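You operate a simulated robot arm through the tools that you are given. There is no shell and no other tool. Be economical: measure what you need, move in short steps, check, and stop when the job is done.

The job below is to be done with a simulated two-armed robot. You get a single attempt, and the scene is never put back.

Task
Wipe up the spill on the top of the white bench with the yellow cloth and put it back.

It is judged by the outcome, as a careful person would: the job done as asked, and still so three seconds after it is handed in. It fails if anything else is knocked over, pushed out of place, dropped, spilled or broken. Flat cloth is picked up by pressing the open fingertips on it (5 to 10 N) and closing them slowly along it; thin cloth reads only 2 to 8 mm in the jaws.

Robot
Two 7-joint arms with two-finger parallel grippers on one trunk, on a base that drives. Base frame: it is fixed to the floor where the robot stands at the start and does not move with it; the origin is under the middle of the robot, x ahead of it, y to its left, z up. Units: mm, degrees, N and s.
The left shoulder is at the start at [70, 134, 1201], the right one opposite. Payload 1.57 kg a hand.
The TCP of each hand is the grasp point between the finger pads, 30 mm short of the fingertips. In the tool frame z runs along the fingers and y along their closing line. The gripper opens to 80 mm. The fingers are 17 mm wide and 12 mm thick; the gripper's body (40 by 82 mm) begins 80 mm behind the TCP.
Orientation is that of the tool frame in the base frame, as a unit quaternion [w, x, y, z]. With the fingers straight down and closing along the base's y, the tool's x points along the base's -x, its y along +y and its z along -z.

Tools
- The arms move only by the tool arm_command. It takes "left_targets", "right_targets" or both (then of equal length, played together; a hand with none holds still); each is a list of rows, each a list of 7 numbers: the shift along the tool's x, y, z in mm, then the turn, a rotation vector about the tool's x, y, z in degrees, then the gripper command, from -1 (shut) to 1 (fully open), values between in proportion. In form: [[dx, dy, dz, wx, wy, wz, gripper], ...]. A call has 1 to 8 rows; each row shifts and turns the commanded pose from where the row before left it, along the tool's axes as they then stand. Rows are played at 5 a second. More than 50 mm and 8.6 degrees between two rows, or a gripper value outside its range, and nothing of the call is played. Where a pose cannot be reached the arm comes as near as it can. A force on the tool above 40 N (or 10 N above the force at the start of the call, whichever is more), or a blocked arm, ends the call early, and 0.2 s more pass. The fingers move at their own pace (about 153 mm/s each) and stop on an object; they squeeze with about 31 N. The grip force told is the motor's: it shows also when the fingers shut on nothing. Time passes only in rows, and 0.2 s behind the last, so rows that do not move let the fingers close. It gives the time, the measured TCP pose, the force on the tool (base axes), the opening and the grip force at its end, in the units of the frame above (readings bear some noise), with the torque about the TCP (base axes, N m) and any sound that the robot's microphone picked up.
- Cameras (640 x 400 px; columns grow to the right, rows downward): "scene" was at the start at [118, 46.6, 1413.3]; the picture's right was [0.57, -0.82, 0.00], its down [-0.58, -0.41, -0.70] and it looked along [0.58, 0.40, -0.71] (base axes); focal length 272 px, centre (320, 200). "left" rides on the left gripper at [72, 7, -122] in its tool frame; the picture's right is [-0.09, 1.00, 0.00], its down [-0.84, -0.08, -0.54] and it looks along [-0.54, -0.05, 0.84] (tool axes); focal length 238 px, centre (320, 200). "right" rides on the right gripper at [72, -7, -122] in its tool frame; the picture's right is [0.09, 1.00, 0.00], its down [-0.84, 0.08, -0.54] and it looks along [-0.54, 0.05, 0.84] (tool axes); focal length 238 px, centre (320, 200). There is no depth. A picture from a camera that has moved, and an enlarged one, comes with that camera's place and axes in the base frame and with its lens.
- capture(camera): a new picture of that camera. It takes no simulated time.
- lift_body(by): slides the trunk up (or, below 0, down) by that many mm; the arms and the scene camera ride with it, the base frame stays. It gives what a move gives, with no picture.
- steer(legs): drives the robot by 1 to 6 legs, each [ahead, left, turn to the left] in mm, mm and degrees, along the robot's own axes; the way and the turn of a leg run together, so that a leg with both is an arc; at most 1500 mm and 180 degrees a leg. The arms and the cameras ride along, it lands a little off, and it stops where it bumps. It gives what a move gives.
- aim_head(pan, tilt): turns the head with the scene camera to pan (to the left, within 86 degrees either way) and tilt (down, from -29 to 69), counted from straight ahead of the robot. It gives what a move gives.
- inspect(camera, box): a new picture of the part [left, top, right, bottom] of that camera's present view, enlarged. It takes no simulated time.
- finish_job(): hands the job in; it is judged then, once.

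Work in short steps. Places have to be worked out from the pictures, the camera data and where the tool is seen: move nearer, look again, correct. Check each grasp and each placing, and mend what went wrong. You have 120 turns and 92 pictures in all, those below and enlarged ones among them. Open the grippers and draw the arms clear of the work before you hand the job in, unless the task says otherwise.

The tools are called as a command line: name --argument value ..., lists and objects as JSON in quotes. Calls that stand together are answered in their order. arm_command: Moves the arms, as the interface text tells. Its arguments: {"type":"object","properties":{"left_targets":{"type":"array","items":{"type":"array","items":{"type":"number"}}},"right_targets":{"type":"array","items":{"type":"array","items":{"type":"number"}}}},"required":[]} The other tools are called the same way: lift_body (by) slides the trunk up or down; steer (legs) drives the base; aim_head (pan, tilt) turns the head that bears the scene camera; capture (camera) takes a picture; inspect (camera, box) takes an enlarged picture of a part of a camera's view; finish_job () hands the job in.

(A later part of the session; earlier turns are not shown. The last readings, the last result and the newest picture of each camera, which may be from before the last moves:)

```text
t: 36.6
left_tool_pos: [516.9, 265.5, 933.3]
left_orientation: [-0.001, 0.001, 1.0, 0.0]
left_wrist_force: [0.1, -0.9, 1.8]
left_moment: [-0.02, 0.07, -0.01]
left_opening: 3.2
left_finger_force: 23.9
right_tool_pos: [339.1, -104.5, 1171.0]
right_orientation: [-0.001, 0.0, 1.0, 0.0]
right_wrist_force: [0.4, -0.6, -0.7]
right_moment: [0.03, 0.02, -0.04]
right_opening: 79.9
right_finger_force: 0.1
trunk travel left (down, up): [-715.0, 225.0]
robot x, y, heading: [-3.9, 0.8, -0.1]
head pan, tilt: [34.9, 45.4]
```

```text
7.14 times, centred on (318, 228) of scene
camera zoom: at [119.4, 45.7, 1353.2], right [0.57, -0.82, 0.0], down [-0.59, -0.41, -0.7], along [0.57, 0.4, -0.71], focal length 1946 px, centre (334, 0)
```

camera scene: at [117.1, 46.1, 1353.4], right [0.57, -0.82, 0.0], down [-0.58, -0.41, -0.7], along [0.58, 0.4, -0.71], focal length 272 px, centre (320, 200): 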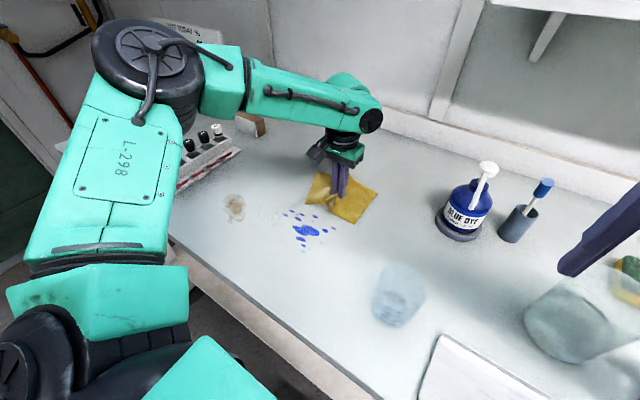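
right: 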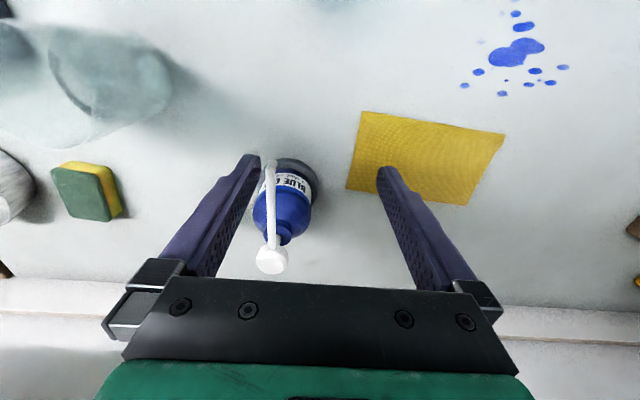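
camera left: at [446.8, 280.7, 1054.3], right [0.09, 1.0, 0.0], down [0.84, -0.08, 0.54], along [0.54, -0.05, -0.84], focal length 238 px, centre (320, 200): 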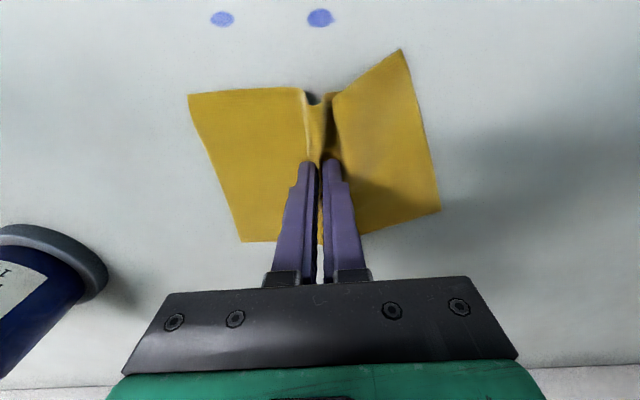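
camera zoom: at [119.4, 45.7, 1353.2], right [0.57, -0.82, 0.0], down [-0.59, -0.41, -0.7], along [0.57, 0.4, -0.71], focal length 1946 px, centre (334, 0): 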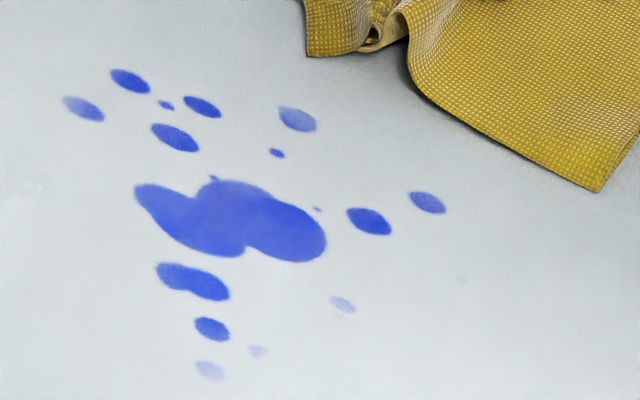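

Fading is far too slow with the cloth spread flat: the tips probably bear mostly on one thin strip. A crumpled pad of cloth below the fingertips should wipe better, so I lift the cloth to see how it hangs.

arm_command --left_targets '[[10, 0, -25, 0, 0, 0, -1], [10, 0, -35, 0, 0, 0, -1], [10, 0, -35, 0, 0, 0, -1], [10, 0, -25, 0, 0, 0, -1], [0, 0, 0, 0, 0, 0, -1], [0, 0, 0, 0, 0, 0, -1]]'

inspect --camera "scene" --box '[260, 100, 440, 280]'

capture --camera "left"

```text
t: 38.0
left_tool_pos: [476.2, 267.2, 1053.5]
left_orientation: [0.0, 0.001, 1.0, 0.0]
left_wrist_force: [-0.2, -0.3, 0.3]
left_moment: [-0.02, 0.0, -0.02]
left_opening: 3.1
left_finger_force: 23.8
right_tool_pos: [338.7, -103.1, 1171.7]
right_orientation: [-0.001, 0.0, 1.0, 0.0]
right_wrist_force: [0.2, -0.4, 0.4]
right_moment: [0.0, -0.01, 0.01]
right_opening: 79.9
right_finger_force: 0.1
trunk travel left (down, up): [-715.0, 225.0]
robot x, y, heading: [-1.4, 2.7, 0.1]
head pan, tilt: [34.9, 45.4]
```

```text
2.22 times, centred on (350, 190) of scene
camera zoom: at [118.2, 46.6, 1353.3], right [0.57, -0.82, 0.0], down [-0.58, -0.41, -0.7], along [0.58, 0.4, -0.71], focal length 606 px, centre (253, 222)
```

zoom: 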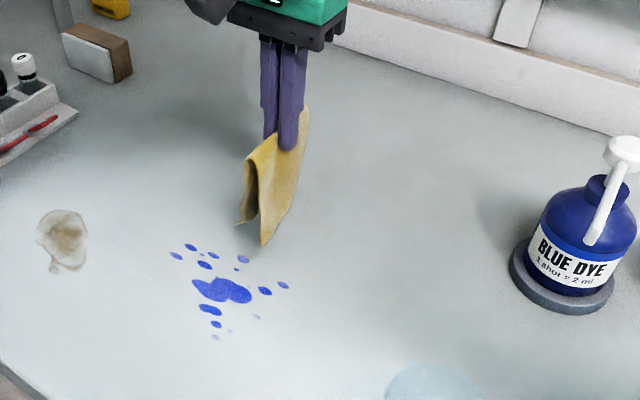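

```text
61 pictures are left
camera left: at [404.2, 275.9, 1176.3], right [0.09, 1.0, 0.0], down [0.84, -0.08, 0.54], along [0.54, -0.05, -0.84], focal length 238 px, centre (320, 200)
```

left: 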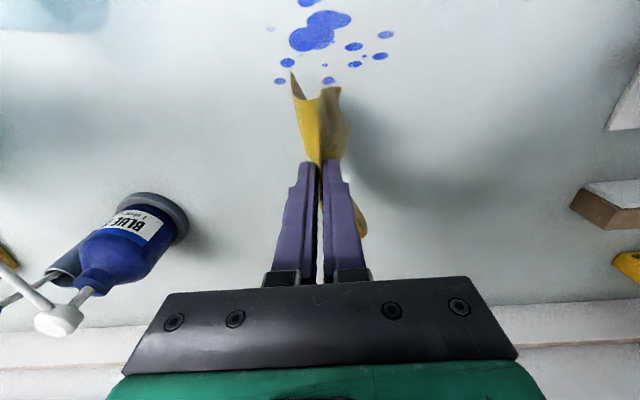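

The cloth hangs as two wings below the tips. I move over the blot and lower straight so that it crumples into a pad.

arm_command --left_targets '[[40, 2, 0, 0, 0, 0, -1], [38, 2, 10, 0, 0, 0, -1], [0, 0, 25, 0, 0, 0, -1], [0, 0, 25, 0, 0, 0, -1], [0, 0, 25, 0, 0, 0, -1], [0, 0, 15, 0, 0, 0, -1], [0, 0, 8, 0, 0, 0, -1], [0, 0, 0, 0, 0, 0, -1]]'

inspect --camera "scene" --box '[250, 130, 400, 280]'

capture --camera "left"

```text
t: 39.8
left_tool_pos: [398.2, 271.7, 945.6]
left_orientation: [0.0, 0.0, 1.0, 0.0]
left_wrist_force: [0.4, -0.4, 0.8]
left_moment: [0.04, -0.02, 0.01]
left_opening: 3.1
left_finger_force: 24.3
right_tool_pos: [337.4, -103.4, 1172.8]
right_orientation: [0.0, 0.0, 1.0, 0.0]
right_wrist_force: [-0.7, 0.2, -0.4]
right_moment: [-0.01, -0.04, 0.02]
right_opening: 80.1
right_finger_force: 0.1
trunk travel left (down, up): [-715.0, 225.0]
robot x, y, heading: [-2.1, -1.6, 0.3]
head pan, tilt: [34.9, 45.4]
```

```text
2.67 times, centred on (325, 205) of scene
camera zoom: at [118.0, 46.5, 1353.3], right [0.57, -0.82, 0.0], down [-0.58, -0.41, -0.7], along [0.58, 0.4, -0.71], focal length 727 px, centre (307, 187)
```

zoom: 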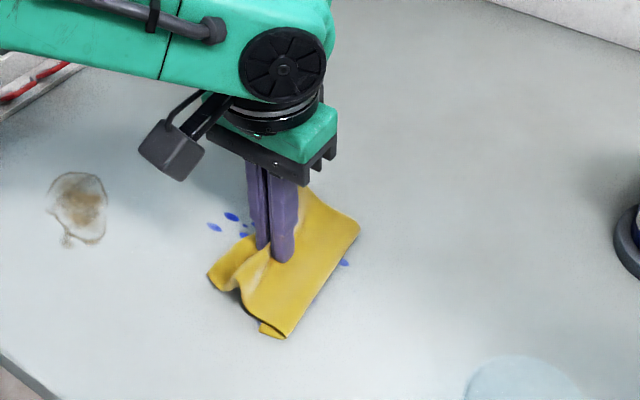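

```text
59 pictures are left
camera left: at [325.9, 279.6, 1068.8], right [0.09, 1.0, 0.0], down [0.84, -0.08, 0.54], along [0.54, -0.05, -0.84], focal length 238 px, centre (320, 200)
```

left: 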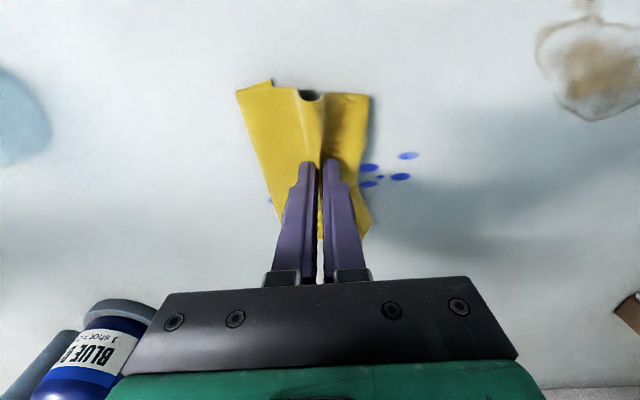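

The cloth has folded under into a smaller double pad on the blot. I press down until there is about 8–10 N.

arm_command --left_targets '[[0, 0, 5, 0, 0, 0, -1], [0, 0, 3, 0, 0, 0, -1], [0, 0, 2, 0, 0, 0, -1], [0, 0, 1, 0, 0, 0, -1], [0, 0, 0, 0, 0, 0, -1]]'

```text
t: 41.0
left_tool_pos: [398.1, 270.9, 936.0]
left_orientation: [0.0, 0.001, 1.0, 0.0]
left_wrist_force: [-0.1, -0.2, 4.5]
left_moment: [0.04, -0.02, -0.03]
left_opening: 3.2
left_finger_force: 24.2
right_tool_pos: [338.5, -104.7, 1173.2]
right_orientation: [0.0, 0.001, 1.0, 0.0]
right_wrist_force: [0.2, -1.0, -0.8]
right_moment: [-0.03, -0.01, -0.03]
right_opening: 80.2
right_finger_force: 0.1
trunk travel left (down, up): [-715.0, 225.0]
robot x, y, heading: [0.5, -1.3, 0.2]
head pan, tilt: [34.9, 45.4]
```

Contact now comes 4–5 mm higher (936), so several layers are beneath the tips. I press 1.5 mm more and rub in strokes about the blot.

arm_command --left_targets '[[20, 0, 1.5, 0, 0, 0, -1], [20, 0, 0, 0, 0, 0, -1], [-25, 0, 0, 0, 0, 0, -1], [-25, 0, 0, 0, 0, 0, -1], [-25, 0, 0, 0, 0, 0, -1], [25, 0, 0, 0, 0, 0, -1], [25, 0, 0, 0, 0, 0, -1], [25, 0, 0, 0, 0, 0, -1]]'

arm_command --left_targets '[[-25, 0, 0, 0, 0, 0, -1], [-25, 0, 0, 0, 0, 0, -1], [-25, 0, 0, 0, 0, 0, -1], [25, 0, 0, 0, 0, 0, -1], [25, 0, 0, 0, 0, 0, -1], [25, 0, 0, 0, 0, 0, -1], [-20, 0, 0, 0, 0, 0, -1], [-20, 0, 0, 0, 0, 0, -1]]'

arm_command --left_targets '[[0, 0, -30, 0, 0, 0, -1], [-30, 0, -35, 0, 0, 0, -1], [-35, 0, -35, 0, 0, 0, -1], [-30, 0, 0, 0, 0, 0, -1], [0, 0, 0, 0, 0, 0, -1]]'

inspect --camera "scene" --box '[290, 200, 346, 256]'

```text
t: 42.8
left_tool_pos: [359.2, 269.4, 933.9]
left_orientation: [0.003, 0.001, 1.0, 0.001]
left_wrist_force: [2.8, -0.4, 14.2]
left_moment: [0.07, -0.15, -0.02]
left_opening: 3.0
left_finger_force: 24.7
right_tool_pos: [336.0, -104.4, 1172.7]
right_orientation: [0.001, -0.001, 1.0, 0.001]
right_wrist_force: [-0.6, -0.1, -0.1]
right_moment: [-0.02, -0.03, 0.01]
right_opening: 80.0
right_finger_force: 0.1
trunk travel left (down, up): [-715.0, 225.0]
robot x, y, heading: [-2.2, -1.8, -0.0]
head pan, tilt: [34.9, 45.4]
```

```text
t: 44.6
left_tool_pos: [397.6, 270.6, 936.2]
left_orientation: [-0.001, 0.001, 1.0, 0.001]
left_wrist_force: [-1.2, 0.3, 6.8]
left_moment: [0.11, 0.04, 0.01]
left_opening: 3.2
left_finger_force: 24.5
right_tool_pos: [337.7, -105.0, 1172.3]
right_orientation: [0.0, 0.0, 1.0, 0.001]
right_wrist_force: [0.1, 0.2, 0.5]
right_moment: [-0.01, 0.0, 0.02]
right_opening: 80.0
right_finger_force: 0.0
trunk travel left (down, up): [-715.0, 225.0]
robot x, y, heading: [-2.3, 4.0, -0.0]
head pan, tilt: [34.9, 45.4]
```

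```text
t: 45.8
left_tool_pos: [492.9, 268.2, 1033.5]
left_orientation: [0.0, 0.001, 1.0, 0.001]
left_wrist_force: [-0.8, -0.4, 0.1]
left_moment: [0.01, 0.01, -0.03]
left_opening: 3.6
left_finger_force: 24.4
right_tool_pos: [337.5, -102.8, 1171.6]
right_orientation: [0.0, 0.0, 1.0, 0.0]
right_wrist_force: [-0.4, 0.7, 0.2]
right_moment: [-0.02, -0.01, -0.03]
right_opening: 80.1
right_finger_force: 0.0
trunk travel left (down, up): [-715.0, 225.0]
robot x, y, heading: [-0.6, 3.0, 0.2]
head pan, tilt: [34.9, 45.4]
```

```text
7.14 times, centred on (318, 228) of scene
camera zoom: at [117.6, 46.7, 1353.4], right [0.57, -0.82, 0.0], down [-0.58, -0.41, -0.7], along [0.58, 0.4, -0.71], focal length 1946 px, centre (334, 0)
```

zoom: 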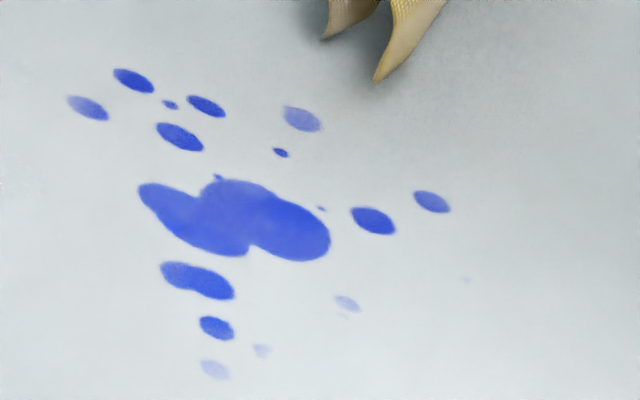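

Rubbing with a firm pad left the blue dye unchanged, so it may be a dried, permanent stain rather than the spill. I noticed a faint glinting, view-dependent patch between the blue and brown marks, near (390, 380), that could be a clear liquid. I move the left camera over it and look.

arm_command --left_targets '[[30, 20, -20, 0, 0, 0, -1], [30, 30, 0, 0, 0, 0, -1], [30, 30, 0, 0, 0, 0, -1], [30, 30, 0, 0, 0, 0, -1], [0, 0, 0, 0, 0, 0, -1]]'

capture --camera "left"

inspect --camera "left" --box '[160, 0, 480, 170]'

```text
t: 47.0
left_tool_pos: [371.4, 382.3, 1053.5]
left_orientation: [-0.001, 0.002, 1.0, 0.001]
left_wrist_force: [0.9, -0.8, 0.2]
left_moment: [0.02, -0.02, 0.01]
left_opening: 3.3
left_finger_force: 24.2
right_tool_pos: [338.9, -103.5, 1172.6]
right_orientation: [-0.001, -0.001, 1.0, 0.0]
right_wrist_force: [-0.5, 0.1, 0.9]
right_moment: [0.03, 0.0, 0.03]
right_opening: 79.9
right_finger_force: 0.0
trunk travel left (down, up): [-715.0, 225.0]
robot x, y, heading: [0.5, -1.7, -0.1]
head pan, tilt: [34.9, 45.4]
```

```text
57 pictures are left
camera left: at [300.5, 390.4, 1175.4], right [0.09, 1.0, 0.0], down [0.84, -0.08, 0.54], along [0.54, -0.05, -0.84], focal length 238 px, centre (320, 200)
```

left: 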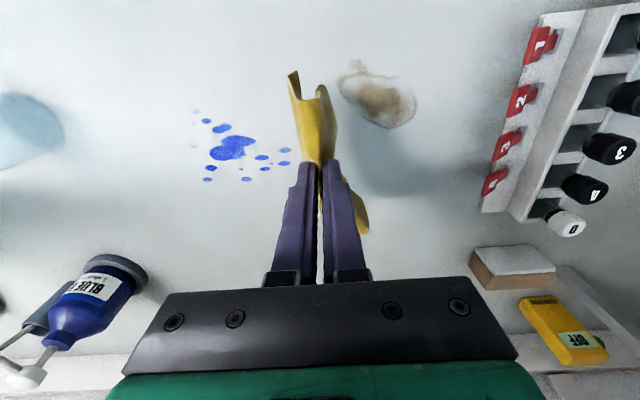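

```text
2.00 times, centred on (320, 85) of left
camera zoom: at [300.5, 390.4, 1175.4], right [0.09, 1.0, 0.0], down [0.84, -0.08, 0.54], along [0.54, -0.05, -0.84], focal length 477 px, centre (320, 430)
```

zoom: 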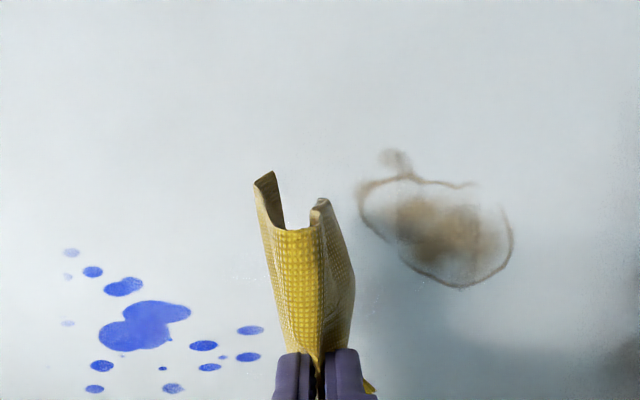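

The cloth hides that patch, so I inspect it from the scene camera.

arm_command --left_targets '[[-40, 20, 0, 0, 0, 0, -1], [-40, 20, 0, 0, 0, 0, -1], [-40, 20, 0, 0, 0, 0, -1], [0, 0, 0, 0, 0, 0, -1]]'

inspect --camera "scene" --box '[210, 180, 340, 262]'

capture --camera "scene"

```text
t: 48.0
left_tool_pos: [491.9, 441.8, 1053.5]
left_orientation: [0.0, 0.002, 1.0, 0.0]
left_wrist_force: [-0.6, -0.2, 0.2]
left_moment: [0.02, -0.03, 0.02]
left_opening: 3.2
left_finger_force: 24.2
right_tool_pos: [337.4, -104.2, 1173.3]
right_orientation: [0.0, 0.0, 1.0, 0.0]
right_wrist_force: [0.0, -0.1, -0.1]
right_moment: [0.01, 0.01, -0.03]
right_opening: 80.0
right_finger_force: 0.1
trunk travel left (down, up): [-715.0, 225.0]
robot x, y, heading: [2.7, -1.6, -0.1]
head pan, tilt: [34.9, 45.4]
```

```text
4.88 times, centred on (275, 221) of scene
camera zoom: at [117.0, 46.6, 1353.4], right [0.57, -0.82, 0.0], down [-0.58, -0.41, -0.7], along [0.58, 0.4, -0.71], focal length 1329 px, centre (540, 98)
```

zoom: 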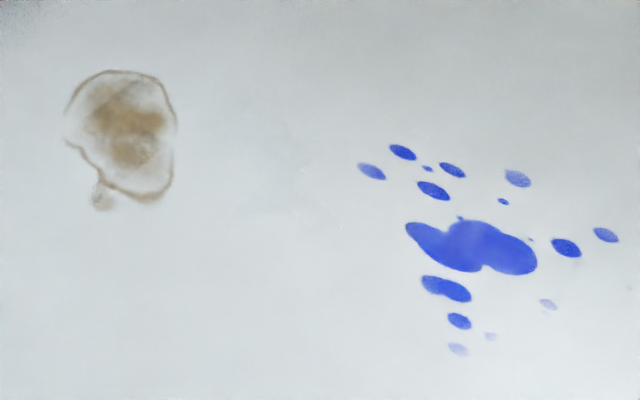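

```text
54 pictures are left
camera scene: at [117.0, 46.6, 1353.4], right [0.57, -0.82, 0.0], down [-0.58, -0.41, -0.7], along [0.58, 0.4, -0.71], focal length 272 px, centre (320, 200)
```

scene: 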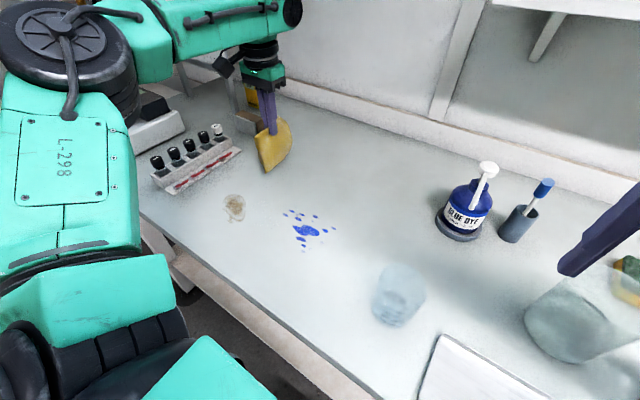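

The scene confirms nothing was disturbed. As a test, I try a few gentle strokes on the brown ring at (360, 448), which is well clear of the tube rack at y≥590, to see which mark actually wipes off.

arm_command --left_targets '[[44, 2, 0, 0, 0, 0, -1], [44, 2, 0, 0, 0, 0, -1], [44, 2, 15, 0, 0, 0, -1], [0, 0, 30, 0, 0, 0, -1], [0, 0, 30, 0, 0, 0, -1], [0, 0, 25, 0, 0, 0, -1], [0, 0, 10, 0, 0, 0, -1], [0, 0, 5, 0, 0, 0, -1]]'

arm_command --left_targets '[[0, 0, 2, 0, 0, 0, -1], [0, 0, 1, 0, 0, 0, -1], [0, 0, 0, 0, 0, 0, -1]]'

capture --camera "left"

```text
t: 49.8
left_tool_pos: [365.5, 446.5, 939.8]
left_orientation: [0.0, 0.001, 1.0, 0.001]
left_wrist_force: [-0.3, -0.2, 2.9]
left_moment: [0.01, 0.0, 0.01]
left_opening: 3.1
left_finger_force: 23.6
left hand out of reach, approached as far as the arm can: row 3
right_tool_pos: [338.2, -103.9, 1171.9]
right_orientation: [0.0, 0.0, 1.0, -0.001]
right_wrist_force: [0.8, 0.3, -0.4]
right_moment: [-0.03, 0.05, 0.03]
right_opening: 80.2
right_finger_force: 0.1
trunk travel left (down, up): [-715.0, 225.0]
robot x, y, heading: [3.0, 1.4, -0.1]
head pan, tilt: [34.9, 45.4]
```

```text
t: 50.6
left_tool_pos: [365.7, 443.6, 936.0]
left_orientation: [0.001, 0.0, 1.0, 0.001]
left_wrist_force: [1.1, -1.6, 11.5]
left_moment: [-0.03, -0.03, 0.0]
left_opening: 3.2
left_finger_force: 24.4
right_tool_pos: [337.2, -106.7, 1172.4]
right_orientation: [0.0, 0.001, 1.0, 0.001]
right_wrist_force: [-0.3, 0.2, 0.1]
right_moment: [-0.01, 0.01, 0.01]
right_opening: 80.0
right_finger_force: 0.0
trunk travel left (down, up): [-715.0, 225.0]
robot x, y, heading: [-2.0, 1.4, 0.0]
head pan, tilt: [34.9, 45.4]
```

```text
53 pictures are left
camera left: at [293.4, 452.1, 1059.9], right [0.09, 1.0, 0.0], down [0.84, -0.08, 0.54], along [0.54, -0.05, -0.84], focal length 238 px, centre (320, 200)
```

left: 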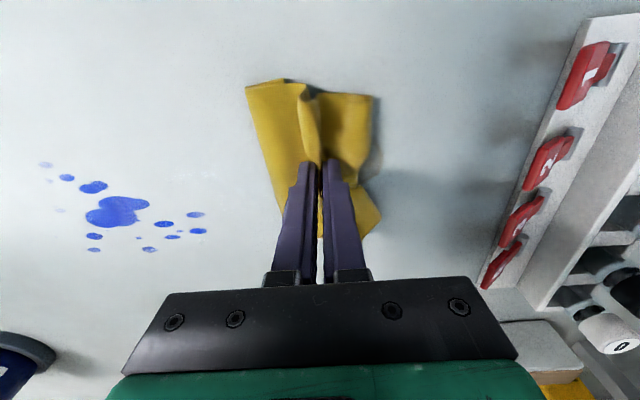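

Pressed at 11 N on the ring. I rub a few strokes in x, then lift and look.

arm_command --left_targets '[[20, 0, 0, 0, 0, 0, -1], [-20, 0, 0, 0, 0, 0, -1], [-20, 0, 0, 0, 0, 0, -1], [20, 0, 0, 0, 0, 0, -1], [20, 0, 0, 0, 0, 0, -1], [-20, 0, 0, 0, 0, 0, -1], [-20, 0, 0, 0, 0, 0, -1], [20, 0, 0, 0, 0, 0, -1]]'

arm_command --left_targets '[[0, 0, -30, 0, 0, 0, -1], [-35, 0, -35, 0, 0, 0, -1], [-40, 0, -35, 0, 0, 0, -1], [-40, 0, 0, 0, 0, 0, -1], [0, 0, 0, 0, 0, 0, -1]]'

inspect --camera "scene" --box '[210, 180, 340, 262]'

```text
t: 52.4
left_tool_pos: [366.6, 443.7, 939.7]
left_orientation: [0.0, 0.002, 1.0, 0.0]
left_wrist_force: [-0.4, 0.4, -0.3]
left_moment: [0.03, -0.03, -0.05]
left_opening: 3.0
left_finger_force: 24.2
right_tool_pos: [337.6, -103.3, 1171.8]
right_orientation: [0.001, 0.0, 1.0, 0.0]
right_wrist_force: [-1.3, 0.3, 1.2]
right_moment: [0.02, -0.04, -0.03]
right_opening: 80.0
right_finger_force: 0.0
trunk travel left (down, up): [-715.0, 225.0]
robot x, y, heading: [-0.5, -1.0, -0.3]
head pan, tilt: [34.9, 45.4]
```

```text
refused: row 3 steps farther than a row can; nothing moved
```

```text
4.88 times, centred on (275, 221) of scene
camera zoom: at [116.5, 46.5, 1353.4], right [0.57, -0.82, 0.0], down [-0.58, -0.41, -0.7], along [0.58, 0.4, -0.71], focal length 1329 px, centre (540, 98)
```

zoom: 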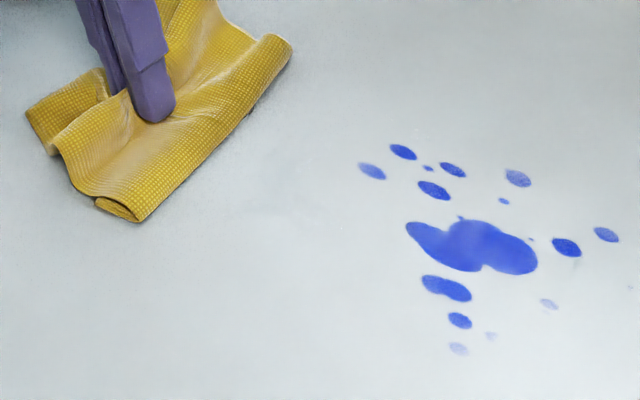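

One row was too long. I lift in shorter steps.

arm_command --left_targets '[[0, 0, -30, 0, 0, 0, -1], [-30, 0, -35, 0, 0, 0, -1], [-30, 0, -35, 0, 0, 0, -1], [-40, 0, 0, 0, 0, 0, -1], [0, 0, 0, 0, 0, 0, -1]]'

inspect --camera "scene" --box '[210, 180, 340, 262]'

```text
t: 53.6
left_tool_pos: [465.4, 445.7, 1040.0]
left_orientation: [0.0, 0.001, 1.0, 0.0]
left_wrist_force: [0.1, 0.7, -0.5]
left_moment: [-0.02, 0.01, 0.02]
left_opening: 3.3
left_finger_force: 24.1
right_tool_pos: [336.3, -103.3, 1173.9]
right_orientation: [0.001, 0.0, 1.0, 0.0]
right_wrist_force: [-0.1, -0.4, -0.3]
right_moment: [-0.02, 0.01, 0.01]
right_opening: 80.0
right_finger_force: 0.0
trunk travel left (down, up): [-715.0, 225.0]
robot x, y, heading: [-0.2, -0.8, 0.0]
head pan, tilt: [34.9, 45.4]
```

```text
4.88 times, centred on (275, 221) of scene
camera zoom: at [116.4, 46.4, 1353.5], right [0.57, -0.82, 0.0], down [-0.58, -0.41, -0.7], along [0.58, 0.4, -0.71], focal length 1329 px, centre (540, 98)
```

zoom: 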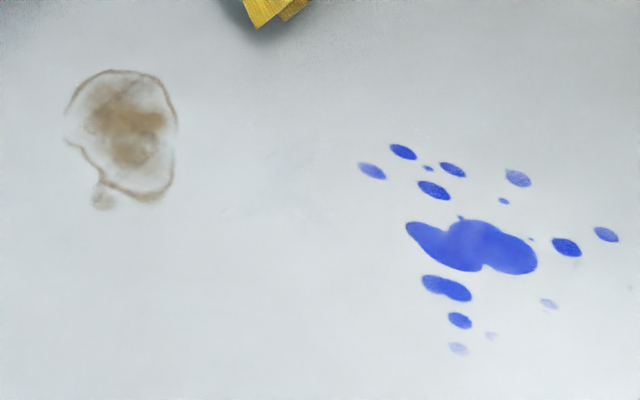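

Brown didn't change either. I zoom closely on the faint patch between the two marks.

inspect --camera "scene" --box '[250, 198, 294, 232]'

capture --camera "left"

```text
11.76 times, centred on (272, 215) of scene
camera zoom: at [116.4, 46.4, 1353.5], right [0.57, -0.82, 0.0], down [-0.58, -0.41, -0.7], along [0.58, 0.4, -0.71], focal length 3206 px, centre (885, 24)
```

zoom: 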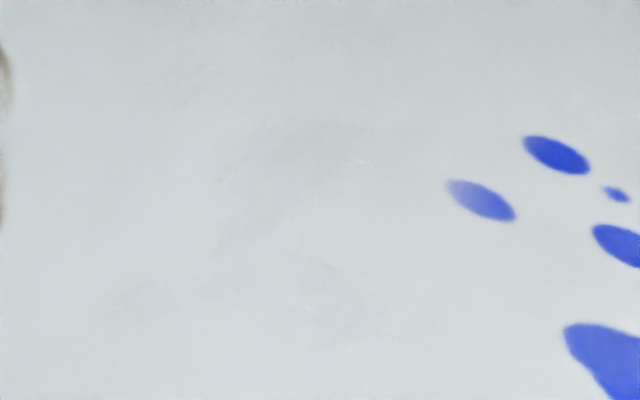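

```text
49 pictures are left
camera left: at [394.2, 454.1, 1161.6], right [0.09, 1.0, 0.0], down [0.84, -0.08, 0.54], along [0.54, -0.05, -0.84], focal length 238 px, centre (320, 200)
```

left: 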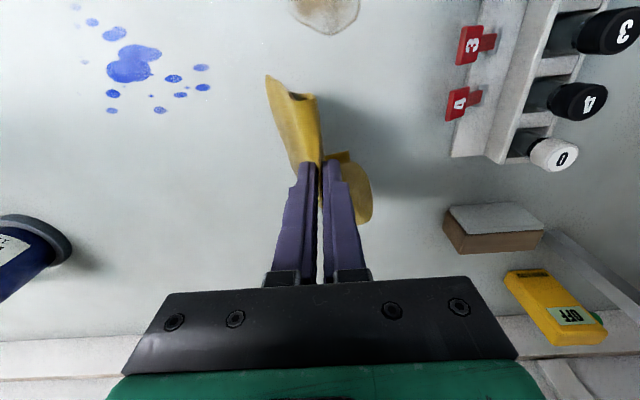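

That is only bench scuffing. In this view the blue blot does look paler in its middle than at the start, so I zoom there to see the fade pattern.

inspect --camera "left" --box '[60, 0, 220, 120]'

```text
3.33 times, centred on (140, 60) of left
camera zoom: at [394.2, 454.1, 1161.6], right [0.09, 1.0, 0.0], down [0.84, -0.08, 0.54], along [0.54, -0.05, -0.84], focal length 794 px, centre (920, 667)
```

zoom: 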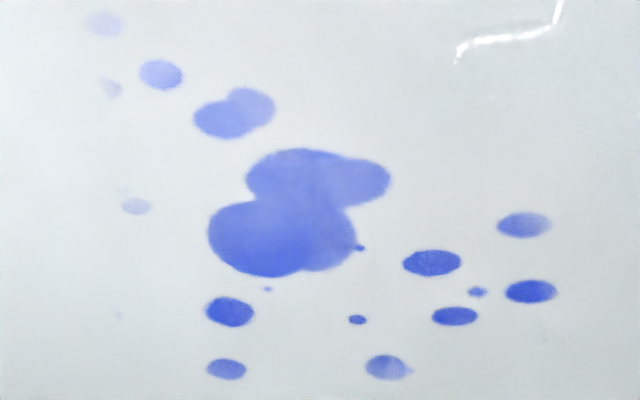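

There is a bright specular rim at the upper right, a glossy edge on the bench near (358, 349). That, with the glint at (410, 359) and the patch near (380, 393), points to a **clear** puddle, the actual wet spill, between two dry stains. I look at its extent.

inspect --camera "left" --box '[140, 0, 340, 120]'

arm_command --left_targets '[[-10, 0, -30, 0, 0, 0, -1], [0, 0, -30, 0, 0, 0, -1], [20, 0, -30, 0, 0, 0, -1], [0, 0, 0, 0, 0, 0, -1]]'

inspect --camera "left" --box '[160, 0, 360, 150]'

```text
3.20 times, centred on (240, 60) of left
camera zoom: at [394.2, 454.1, 1161.6], right [0.09, 1.0, 0.0], down [0.84, -0.08, 0.54], along [0.54, -0.05, -0.84], focal length 763 px, centre (576, 648)
```

zoom: 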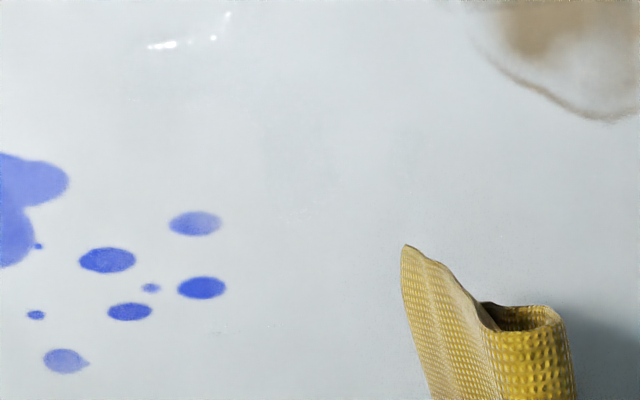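

```text
t: 54.6
left_tool_pos: [457.6, 449.4, 1124.3]
left_orientation: [0.0, 0.001, 1.0, 0.0]
left_wrist_force: [0.2, 0.3, -0.4]
left_moment: [-0.02, 0.02, 0.0]
left_opening: 3.2
left_finger_force: 24.2
right_tool_pos: [339.1, -104.1, 1171.8]
right_orientation: [-0.001, -0.001, 1.0, -0.001]
right_wrist_force: [0.1, -0.6, 0.2]
right_moment: [0.02, 0.01, -0.03]
right_opening: 80.2
right_finger_force: 0.1
trunk travel left (down, up): [-715.0, 225.0]
robot x, y, heading: [-0.2, -2.8, -0.2]
head pan, tilt: [34.9, 45.4]
```

```text
2.67 times, centred on (260, 75) of left
camera zoom: at [386.2, 456.6, 1248.1], right [0.09, 1.0, 0.0], down [0.84, -0.08, 0.54], along [0.54, -0.05, -0.84], focal length 636 px, centre (480, 533)
```

zoom: 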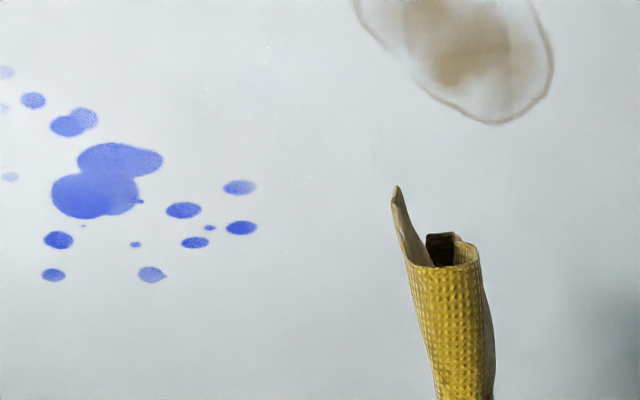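

Faint rim points fit a clear puddle centred near (380, 375), about 30 mm in radius. I tilt the hand so its camera looks straight down from where the ceiling lamp reflects off that spot, to see the outline.

arm_command --left_targets '[[8, 12, 10, 0, 0, 0, -1], [7, 11, 20, 0, 8.3, 0, -1], [7, 11, 20, 0, 8.3, 0, -1], [0, 0, 15, 0, 8.3, 0, -1], [0, 0, 0, 0, 0, 0, -1]]'

capture --camera "left"

```text
t: 55.8
left_tool_pos: [427.0, 481.0, 1062.7]
left_orientation: [-0.215, 0.002, 0.977, 0.001]
left_wrist_force: [0.2, 1.1, 0.7]
left_moment: [0.03, 0.01, 0.04]
left_opening: 3.0
left_finger_force: 24.5
right_tool_pos: [337.8, -103.3, 1173.3]
right_orientation: [0.0, -0.001, 1.0, 0.0]
right_wrist_force: [-0.4, 0.1, 0.3]
right_moment: [0.02, -0.01, -0.01]
right_opening: 80.0
right_finger_force: 0.0
trunk travel left (down, up): [-715.0, 225.0]
robot x, y, heading: [1.1, -1.0, -0.1]
head pan, tilt: [34.9, 45.4]
```

```text
45 pictures are left
camera left: at [413.1, 489.2, 1204.1], right [0.09, 1.0, -0.04], down [0.99, -0.08, 0.14], along [0.14, -0.05, -0.99], focal length 238 px, centre (320, 200)
```

left: 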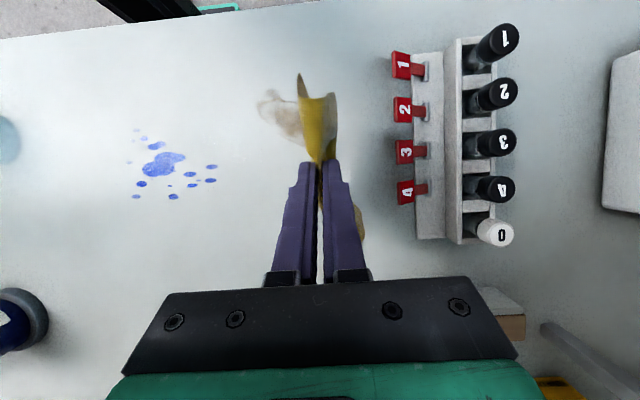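

inspect --camera "left" --box '[150, 70, 300, 200]'

```text
3.08 times, centred on (225, 135) of left
camera zoom: at [413.1, 489.2, 1204.1], right [0.09, 1.0, -0.04], down [0.99, -0.08, 0.14], along [0.14, -0.05, -0.99], focal length 733 px, centre (612, 400)
```

zoom: 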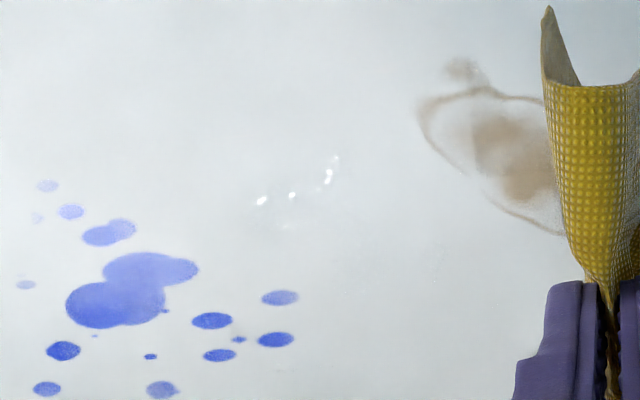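

The lamp's glints confirm it: clear liquid reflects at (362, 337), (360, 352) and (347, 370), with faint rim specks at (384, 408) and (403, 368). The spill is a clear puddle at about x 340–415, y 335–412. I straighten the hand and lower the cloth pad at its far-right corner.

arm_command --left_targets '[[0, 0, 0, 0, -8.3, 0, -1], [0, 0, 0, 0, -8.3, 0, -1], [0, 0, 0, 0, -8.3, 0, -1], [0, -47, 0, 0, 0, 0, -1], [0, -47, 0, 0, 0, 0, -1], [2, -44, 10, 0, 0, 0, -1], [0, 0, 30, 0, 0, 0, -1], [0, 0, 0, 0, 0, 0, -1]]'

arm_command --left_targets '[[0, 0, 30, 0, 0, 0, -1], [0, 0, 30, 0, 0, 0, -1], [0, 0, 15, 0, 0, 0, -1], [0, 0, 6, 0, 0, 0, -1], [0, 0, 3, 0, 0, 0, -1], [0, 0, 0, 0, 0, 0, -1]]'

capture --camera "left"

```text
t: 57.6
left_tool_pos: [422.7, 341.3, 1022.5]
left_orientation: [-0.001, 0.0, 1.0, 0.0]
left_wrist_force: [-0.2, 0.3, -0.3]
left_moment: [0.0, 0.0, -0.03]
left_opening: 3.2
left_finger_force: 24.6
right_tool_pos: [337.6, -103.8, 1171.9]
right_orientation: [-0.001, 0.0, 1.0, 0.0]
right_wrist_force: [-0.9, -0.3, 0.1]
right_moment: [-0.02, -0.02, 0.0]
right_opening: 80.0
right_finger_force: 0.0
trunk travel left (down, up): [-715.0, 225.0]
robot x, y, heading: [-2.8, -1.4, 0.0]
head pan, tilt: [34.9, 45.4]
```

```text
t: 59.0
left_tool_pos: [423.0, 342.4, 939.1]
left_orientation: [0.0, 0.001, 1.0, 0.001]
left_wrist_force: [0.5, 0.1, 1.1]
left_moment: [0.03, -0.01, 0.0]
left_opening: 3.5
left_finger_force: 24.7
right_tool_pos: [339.1, -103.1, 1172.6]
right_orientation: [0.0, 0.0, 1.0, 0.0]
right_wrist_force: [0.2, 0.9, -0.6]
right_moment: [0.02, -0.04, 0.0]
right_opening: 80.0
right_finger_force: 0.1
trunk travel left (down, up): [-715.0, 225.0]
robot x, y, heading: [0.7, 0.7, -0.1]
head pan, tilt: [34.9, 45.4]
```

```text
43 pictures are left
camera left: at [351.7, 350.2, 1061.1], right [0.09, 1.0, 0.0], down [0.84, -0.08, 0.54], along [0.54, -0.05, -0.84], focal length 238 px, centre (320, 200)
```

left: 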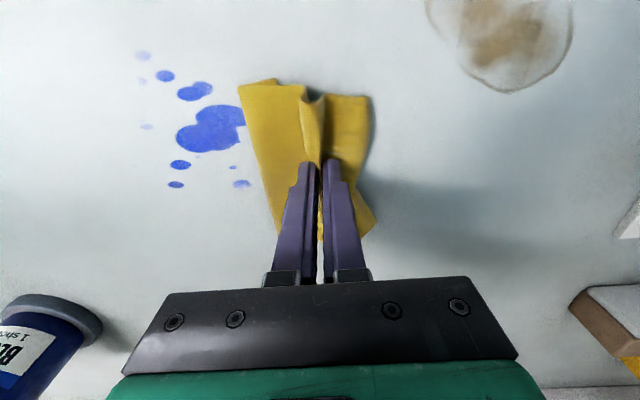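

The pad is on the bench beside the puddle. I press to about 10 N and sweep the area in passes along x, stepping y from 342 to about 415.

arm_command --left_targets '[[0, 0, 4, 0, 0, 0, -1], [30, 0, 1, 0, 0, 0, -1], [30, 0, 0, 0, 0, 0, -1], [30, 0, 0, 0, 0, 0, -1], [0, 14, 0, 0, 0, 0, -1], [-30, 0, 0, 0, 0, 0, -1], [-30, 0, 0, 0, 0, 0, -1], [-30, 0, 0, 0, 0, 0, -1]]'

arm_command --left_targets '[[0, 14, 0, 0, 0, 0, -1], [30, 0, 0, 0, 0, 0, -1], [30, 0, 0, 0, 0, 0, -1], [30, 0, 0, 0, 0, 0, -1], [0, 14, 0, 0, 0, 0, -1], [-30, 0, 0, 0, 0, 0, -1], [-30, 0, 0, 0, 0, 0, -1], [-30, 0, 0, 0, 0, 0, -1]]'

arm_command --left_targets '[[0, 14, 0, 0, 0, 0, -1], [30, 0, 0, 0, 0, 0, -1], [30, 0, 0, 0, 0, 0, -1], [30, 0, 0, 0, 0, 0, -1], [0, 14, 0, 0, 0, 0, -1], [-30, 0, 0, 0, 0, 0, -1], [-30, 0, 0, 0, 0, 0, -1], [-30, 0, 0, 0, 0, 0, -1]]'

arm_command --left_targets '[[30, -14, 0, 0, 0, 0, -1], [30, 0, 0, 0, 0, 0, -1], [30, 0, 0, 0, 0, 0, -1], [0, -20, 0, 0, 0, 0, -1], [-30, 0, 0, 0, 0, 0, -1], [-30, 0, 0, 0, 0, 0, -1], [-30, 0, 0, 0, 0, 0, -1], [0, 0, 0, 0, 0, 0, -1]]'

capture --camera "left"

```text
t: 60.8
left_tool_pos: [423.9, 353.6, 934.3]
left_orientation: [0.0, 0.001, 1.0, 0.001]
left_wrist_force: [-1.9, -1.2, 9.4]
left_moment: [-0.03, 0.02, 0.02]
left_opening: 3.3
left_finger_force: 24.9
right_tool_pos: [337.5, -105.0, 1173.6]
right_orientation: [-0.001, 0.0, 1.0, 0.001]
right_wrist_force: [0.5, 0.6, 0.1]
right_moment: [-0.01, 0.05, -0.01]
right_opening: 80.1
right_finger_force: 0.0
trunk travel left (down, up): [-715.0, 225.0]
robot x, y, heading: [-3.2, 1.8, -0.1]
head pan, tilt: [34.9, 45.4]
```

```text
t: 62.6
left_tool_pos: [425.7, 386.1, 934.8]
left_orientation: [0.0, 0.0, 1.0, 0.001]
left_wrist_force: [-0.9, -0.5, 2.3]
left_moment: [0.02, 0.03, -0.02]
left_opening: 3.2
left_finger_force: 24.1
right_tool_pos: [338.4, -105.9, 1172.4]
right_orientation: [-0.001, 0.0, 1.0, 0.0]
right_wrist_force: [0.0, -0.9, 0.0]
right_moment: [0.02, 0.01, 0.0]
right_opening: 80.1
right_finger_force: 0.0
trunk travel left (down, up): [-715.0, 225.0]
robot x, y, heading: [-2.4, 1.3, -0.2]
head pan, tilt: [34.9, 45.4]
```

```text
t: 64.4
left_tool_pos: [425.7, 414.1, 934.8]
left_orientation: [-0.001, 0.0, 1.0, 0.001]
left_wrist_force: [-0.9, 1.2, 2.1]
left_moment: [0.01, 0.04, -0.03]
left_opening: 3.2
left_finger_force: 24.1
right_tool_pos: [339.2, -103.2, 1172.4]
right_orientation: [-0.002, 0.0, 1.0, 0.0]
right_wrist_force: [0.3, -0.5, -0.2]
right_moment: [-0.01, 0.06, -0.02]
right_opening: 80.0
right_finger_force: 0.1
trunk travel left (down, up): [-715.0, 225.0]
robot x, y, heading: [-0.6, -3.5, -0.2]
head pan, tilt: [34.9, 45.4]
```

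```text
t: 66.2
left_tool_pos: [426.2, 377.7, 937.0]
left_orientation: [0.0, 0.0, 1.0, 0.001]
left_wrist_force: [-0.2, -0.6, 1.2]
left_moment: [0.01, -0.01, 0.02]
left_opening: 3.0
left_finger_force: 24.0
right_tool_pos: [336.1, -104.4, 1172.5]
right_orientation: [0.0, 0.0, 1.0, 0.0]
right_wrist_force: [-0.5, 0.0, 0.2]
right_moment: [-0.01, -0.01, 0.01]
right_opening: 79.7
right_finger_force: 0.1
trunk travel left (down, up): [-715.0, 225.0]
robot x, y, heading: [-0.9, -0.7, 0.2]
head pan, tilt: [34.9, 45.4]
```

```text
42 pictures are left
camera left: at [354.5, 386.3, 1059.6], right [0.09, 1.0, 0.0], down [0.84, -0.08, 0.54], along [0.54, -0.05, -0.84], focal length 238 px, centre (320, 200)
```

left: 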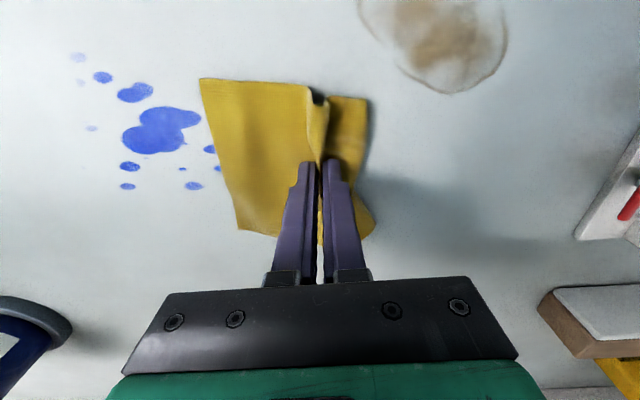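

Pressure slackened to 1–2 N near the end. I press 2 mm more and make a second round over the whole area.

arm_command --left_targets '[[30, 0, 2, 0, 0, 0, -1], [30, 0, 0, 0, 0, 0, -1], [30, 0, 0, 0, 0, 0, -1], [0, 15, 0, 0, 0, 0, -1], [-30, 0, 0, 0, 0, 0, -1], [-30, 0, 0, 0, 0, 0, -1], [-30, 0, 0, 0, 0, 0, -1], [0, 13, 0, 0, 0, 0, -1]]'

arm_command --left_targets '[[30, 0, 0, 0, 0, 0, -1], [30, 0, 0, 0, 0, 0, -1], [30, 0, 0, 0, 0, 0, -1], [0, -20, 0, 0, 0, 0, -1], [-30, 0, 0, 0, 0, 0, -1], [-30, 0, 0, 0, 0, 0, -1], [-30, 0, 0, 0, 0, 0, -1], [0, -20, 0, 0, 0, 0, -1]]'

arm_command --left_targets '[[30, 0, 0, 0, 0, 0, -1], [30, 0, 0, 0, 0, 0, -1], [30, 0, 0, 0, 0, 0, -1], [0, -15, 0, 0, 0, 0, -1], [-30, 0, 0, 0, 0, 0, -1], [-30, 0, 0, 0, 0, 0, -1], [-30, 0, 0, 0, 0, 0, -1], [0, -15, 0, 0, 0, 0, -1]]'

arm_command --left_targets '[[30, 0, 0, 0, 0, 0, -1], [30, 0, 0, 0, 0, 0, -1], [30, 0, 0, 0, 0, 0, -1], [0, 8, 0, 0, 0, 0, -1], [-30, 0, 0, 0, 0, 0, -1], [-30, 0, 0, 0, 0, 0, -1], [-30, 0, 0, 0, 0, 0, -1], [0, 0, 0, 0, 0, 0, -1]]'

```text
t: 66.8
left_tool_pos: [383.9, 368.7, 933.6]
left_orientation: [0.013, 0.005, 1.0, -0.018]
left_wrist_force: [-4.0, -0.4, 11.6]
left_moment: [-0.02, 0.08, -0.03]
left_opening: 3.0
left_finger_force: 24.5
right_tool_pos: [334.6, -104.4, 1173.2]
right_orientation: [0.001, 0.0, 1.0, 0.001]
right_wrist_force: [-0.8, 0.0, 0.5]
right_moment: [0.0, 0.01, -0.05]
right_opening: 80.3
right_finger_force: 0.1
trunk travel left (down, up): [-715.0, 225.0]
robot x, y, heading: [-0.4, -0.6, 0.2]
head pan, tilt: [34.9, 45.4]
stopped in row 2 (left hand): the force on the tool passed its limit (the readings are from after the stop); the commanded pose is now the measured one
```

```text
t: 68.6
left_tool_pos: [385.3, 332.7, 933.6]
left_orientation: [0.014, 0.004, 1.0, -0.019]
left_wrist_force: [-0.3, 2.4, 5.9]
left_moment: [0.11, 0.01, -0.01]
left_opening: 3.1
left_finger_force: 24.5
right_tool_pos: [338.4, -103.3, 1172.5]
right_orientation: [0.0, -0.001, 1.0, 0.001]
right_wrist_force: [-0.4, 0.4, -0.4]
right_moment: [0.03, -0.01, -0.02]
right_opening: 80.0
right_finger_force: 0.0
trunk travel left (down, up): [-715.0, 225.0]
robot x, y, heading: [3.4, -0.1, 0.0]
head pan, tilt: [34.9, 45.4]
```

```text
t: 69.4
left_tool_pos: [312.0, 325.2, 933.7]
left_orientation: [0.023, 0.011, 0.999, -0.037]
left_wrist_force: [-6.9, 1.5, 19.8]
left_moment: [0.19, 0.29, 0.03]
left_opening: 3.5
left_finger_force: 24.5
right_tool_pos: [336.7, -105.1, 1171.9]
right_orientation: [0.0, 0.0, 1.0, 0.001]
right_wrist_force: [-0.8, 0.5, 0.1]
right_moment: [0.02, 0.02, 0.02]
right_opening: 80.2
right_finger_force: 0.1
trunk travel left (down, up): [-715.0, 225.0]
robot x, y, heading: [0.5, 0.2, 0.0]
head pan, tilt: [34.9, 45.4]
stopped in row 3 (left hand): the force on the tool passed its limit (the readings are from after the stop); the commanded pose is now the measured one
```

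```text
t: 71.2
left_tool_pos: [361.9, 372.1, 935.2]
left_orientation: [0.022, 0.011, 0.999, -0.039]
left_wrist_force: [0.4, -0.5, 0.8]
left_moment: [0.03, -0.02, 0.0]
left_opening: 3.2
left_finger_force: 24.2
left hand out of reach, approached as far as the arm can: row 1, 2, 3
right_tool_pos: [337.7, -103.7, 1171.7]
right_orientation: [0.0, 0.0, 1.0, 0.0]
right_wrist_force: [-0.4, 0.7, -0.2]
right_moment: [-0.02, -0.01, 0.01]
right_opening: 80.2
right_finger_force: 0.0
trunk travel left (down, up): [-715.0, 225.0]
robot x, y, heading: [-2.1, 2.0, -0.0]
head pan, tilt: [34.9, 45.4]
```

A couple of strokes hit the force limit and left the hand slightly tilted. I lift, straighten it, and go to the tilted viewing pose to check the puddle's glints.

arm_command --left_targets '[[0, 0, -35, 0, 0, 0, -1], [0, 0, -40, -4.5, 2.6, -1.2, -1], [-20, 30, -30, 0, 0, 0, -1], [-20, 30, -20, 0, 0, 0, -1], [-20, 30, 0, 0, 8.3, 0, -1], [0, 20, 0, 0, 8.3, 0, -1], [0, 0, 0, 0, 8.3, 0, -1], [0, 0, 0, 0, 0, 0, -1]]'

inspect --camera "left" --box '[110, 60, 310, 200]'

capture --camera "scene"

```text
t: 73.0
left_tool_pos: [418.3, 486.6, 1059.3]
left_orientation: [-0.217, 0.003, 0.976, 0.0]
left_wrist_force: [0.7, 0.1, -0.2]
left_moment: [-0.01, -0.03, 0.01]
left_opening: 3.2
left_finger_force: 24.0
right_tool_pos: [337.9, -103.0, 1172.3]
right_orientation: [0.0, 0.0, 1.0, 0.0]
right_wrist_force: [-0.3, -0.2, -0.5]
right_moment: [-0.02, -0.03, -0.02]
right_opening: 80.0
right_finger_force: 0.0
trunk travel left (down, up): [-715.0, 225.0]
robot x, y, heading: [-1.2, -2.9, 0.2]
head pan, tilt: [34.9, 45.4]
```

```text
2.86 times, centred on (210, 130) of left
camera zoom: at [403.9, 495.4, 1201.3], right [0.09, 1.0, -0.04], down [0.99, -0.08, 0.14], along [0.13, -0.05, -0.99], focal length 681 px, centre (634, 400)
```

zoom: 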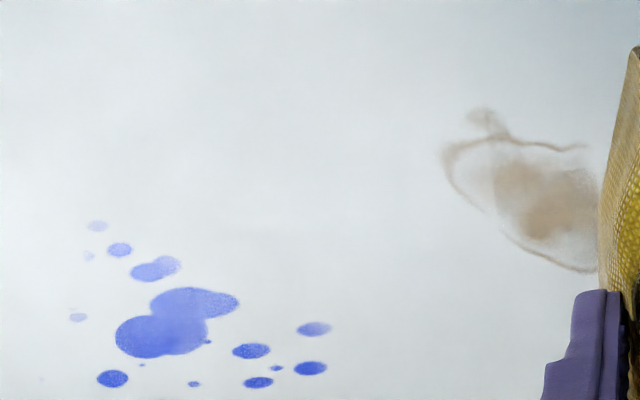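

```text
40 pictures are left
camera scene: at [117.9, 46.8, 1353.4], right [0.57, -0.82, 0.0], down [-0.58, -0.41, -0.7], along [0.58, 0.4, -0.71], focal length 272 px, centre (320, 200)
```

scene: 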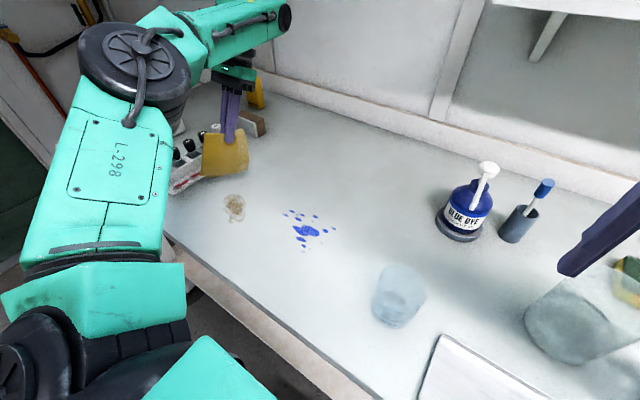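

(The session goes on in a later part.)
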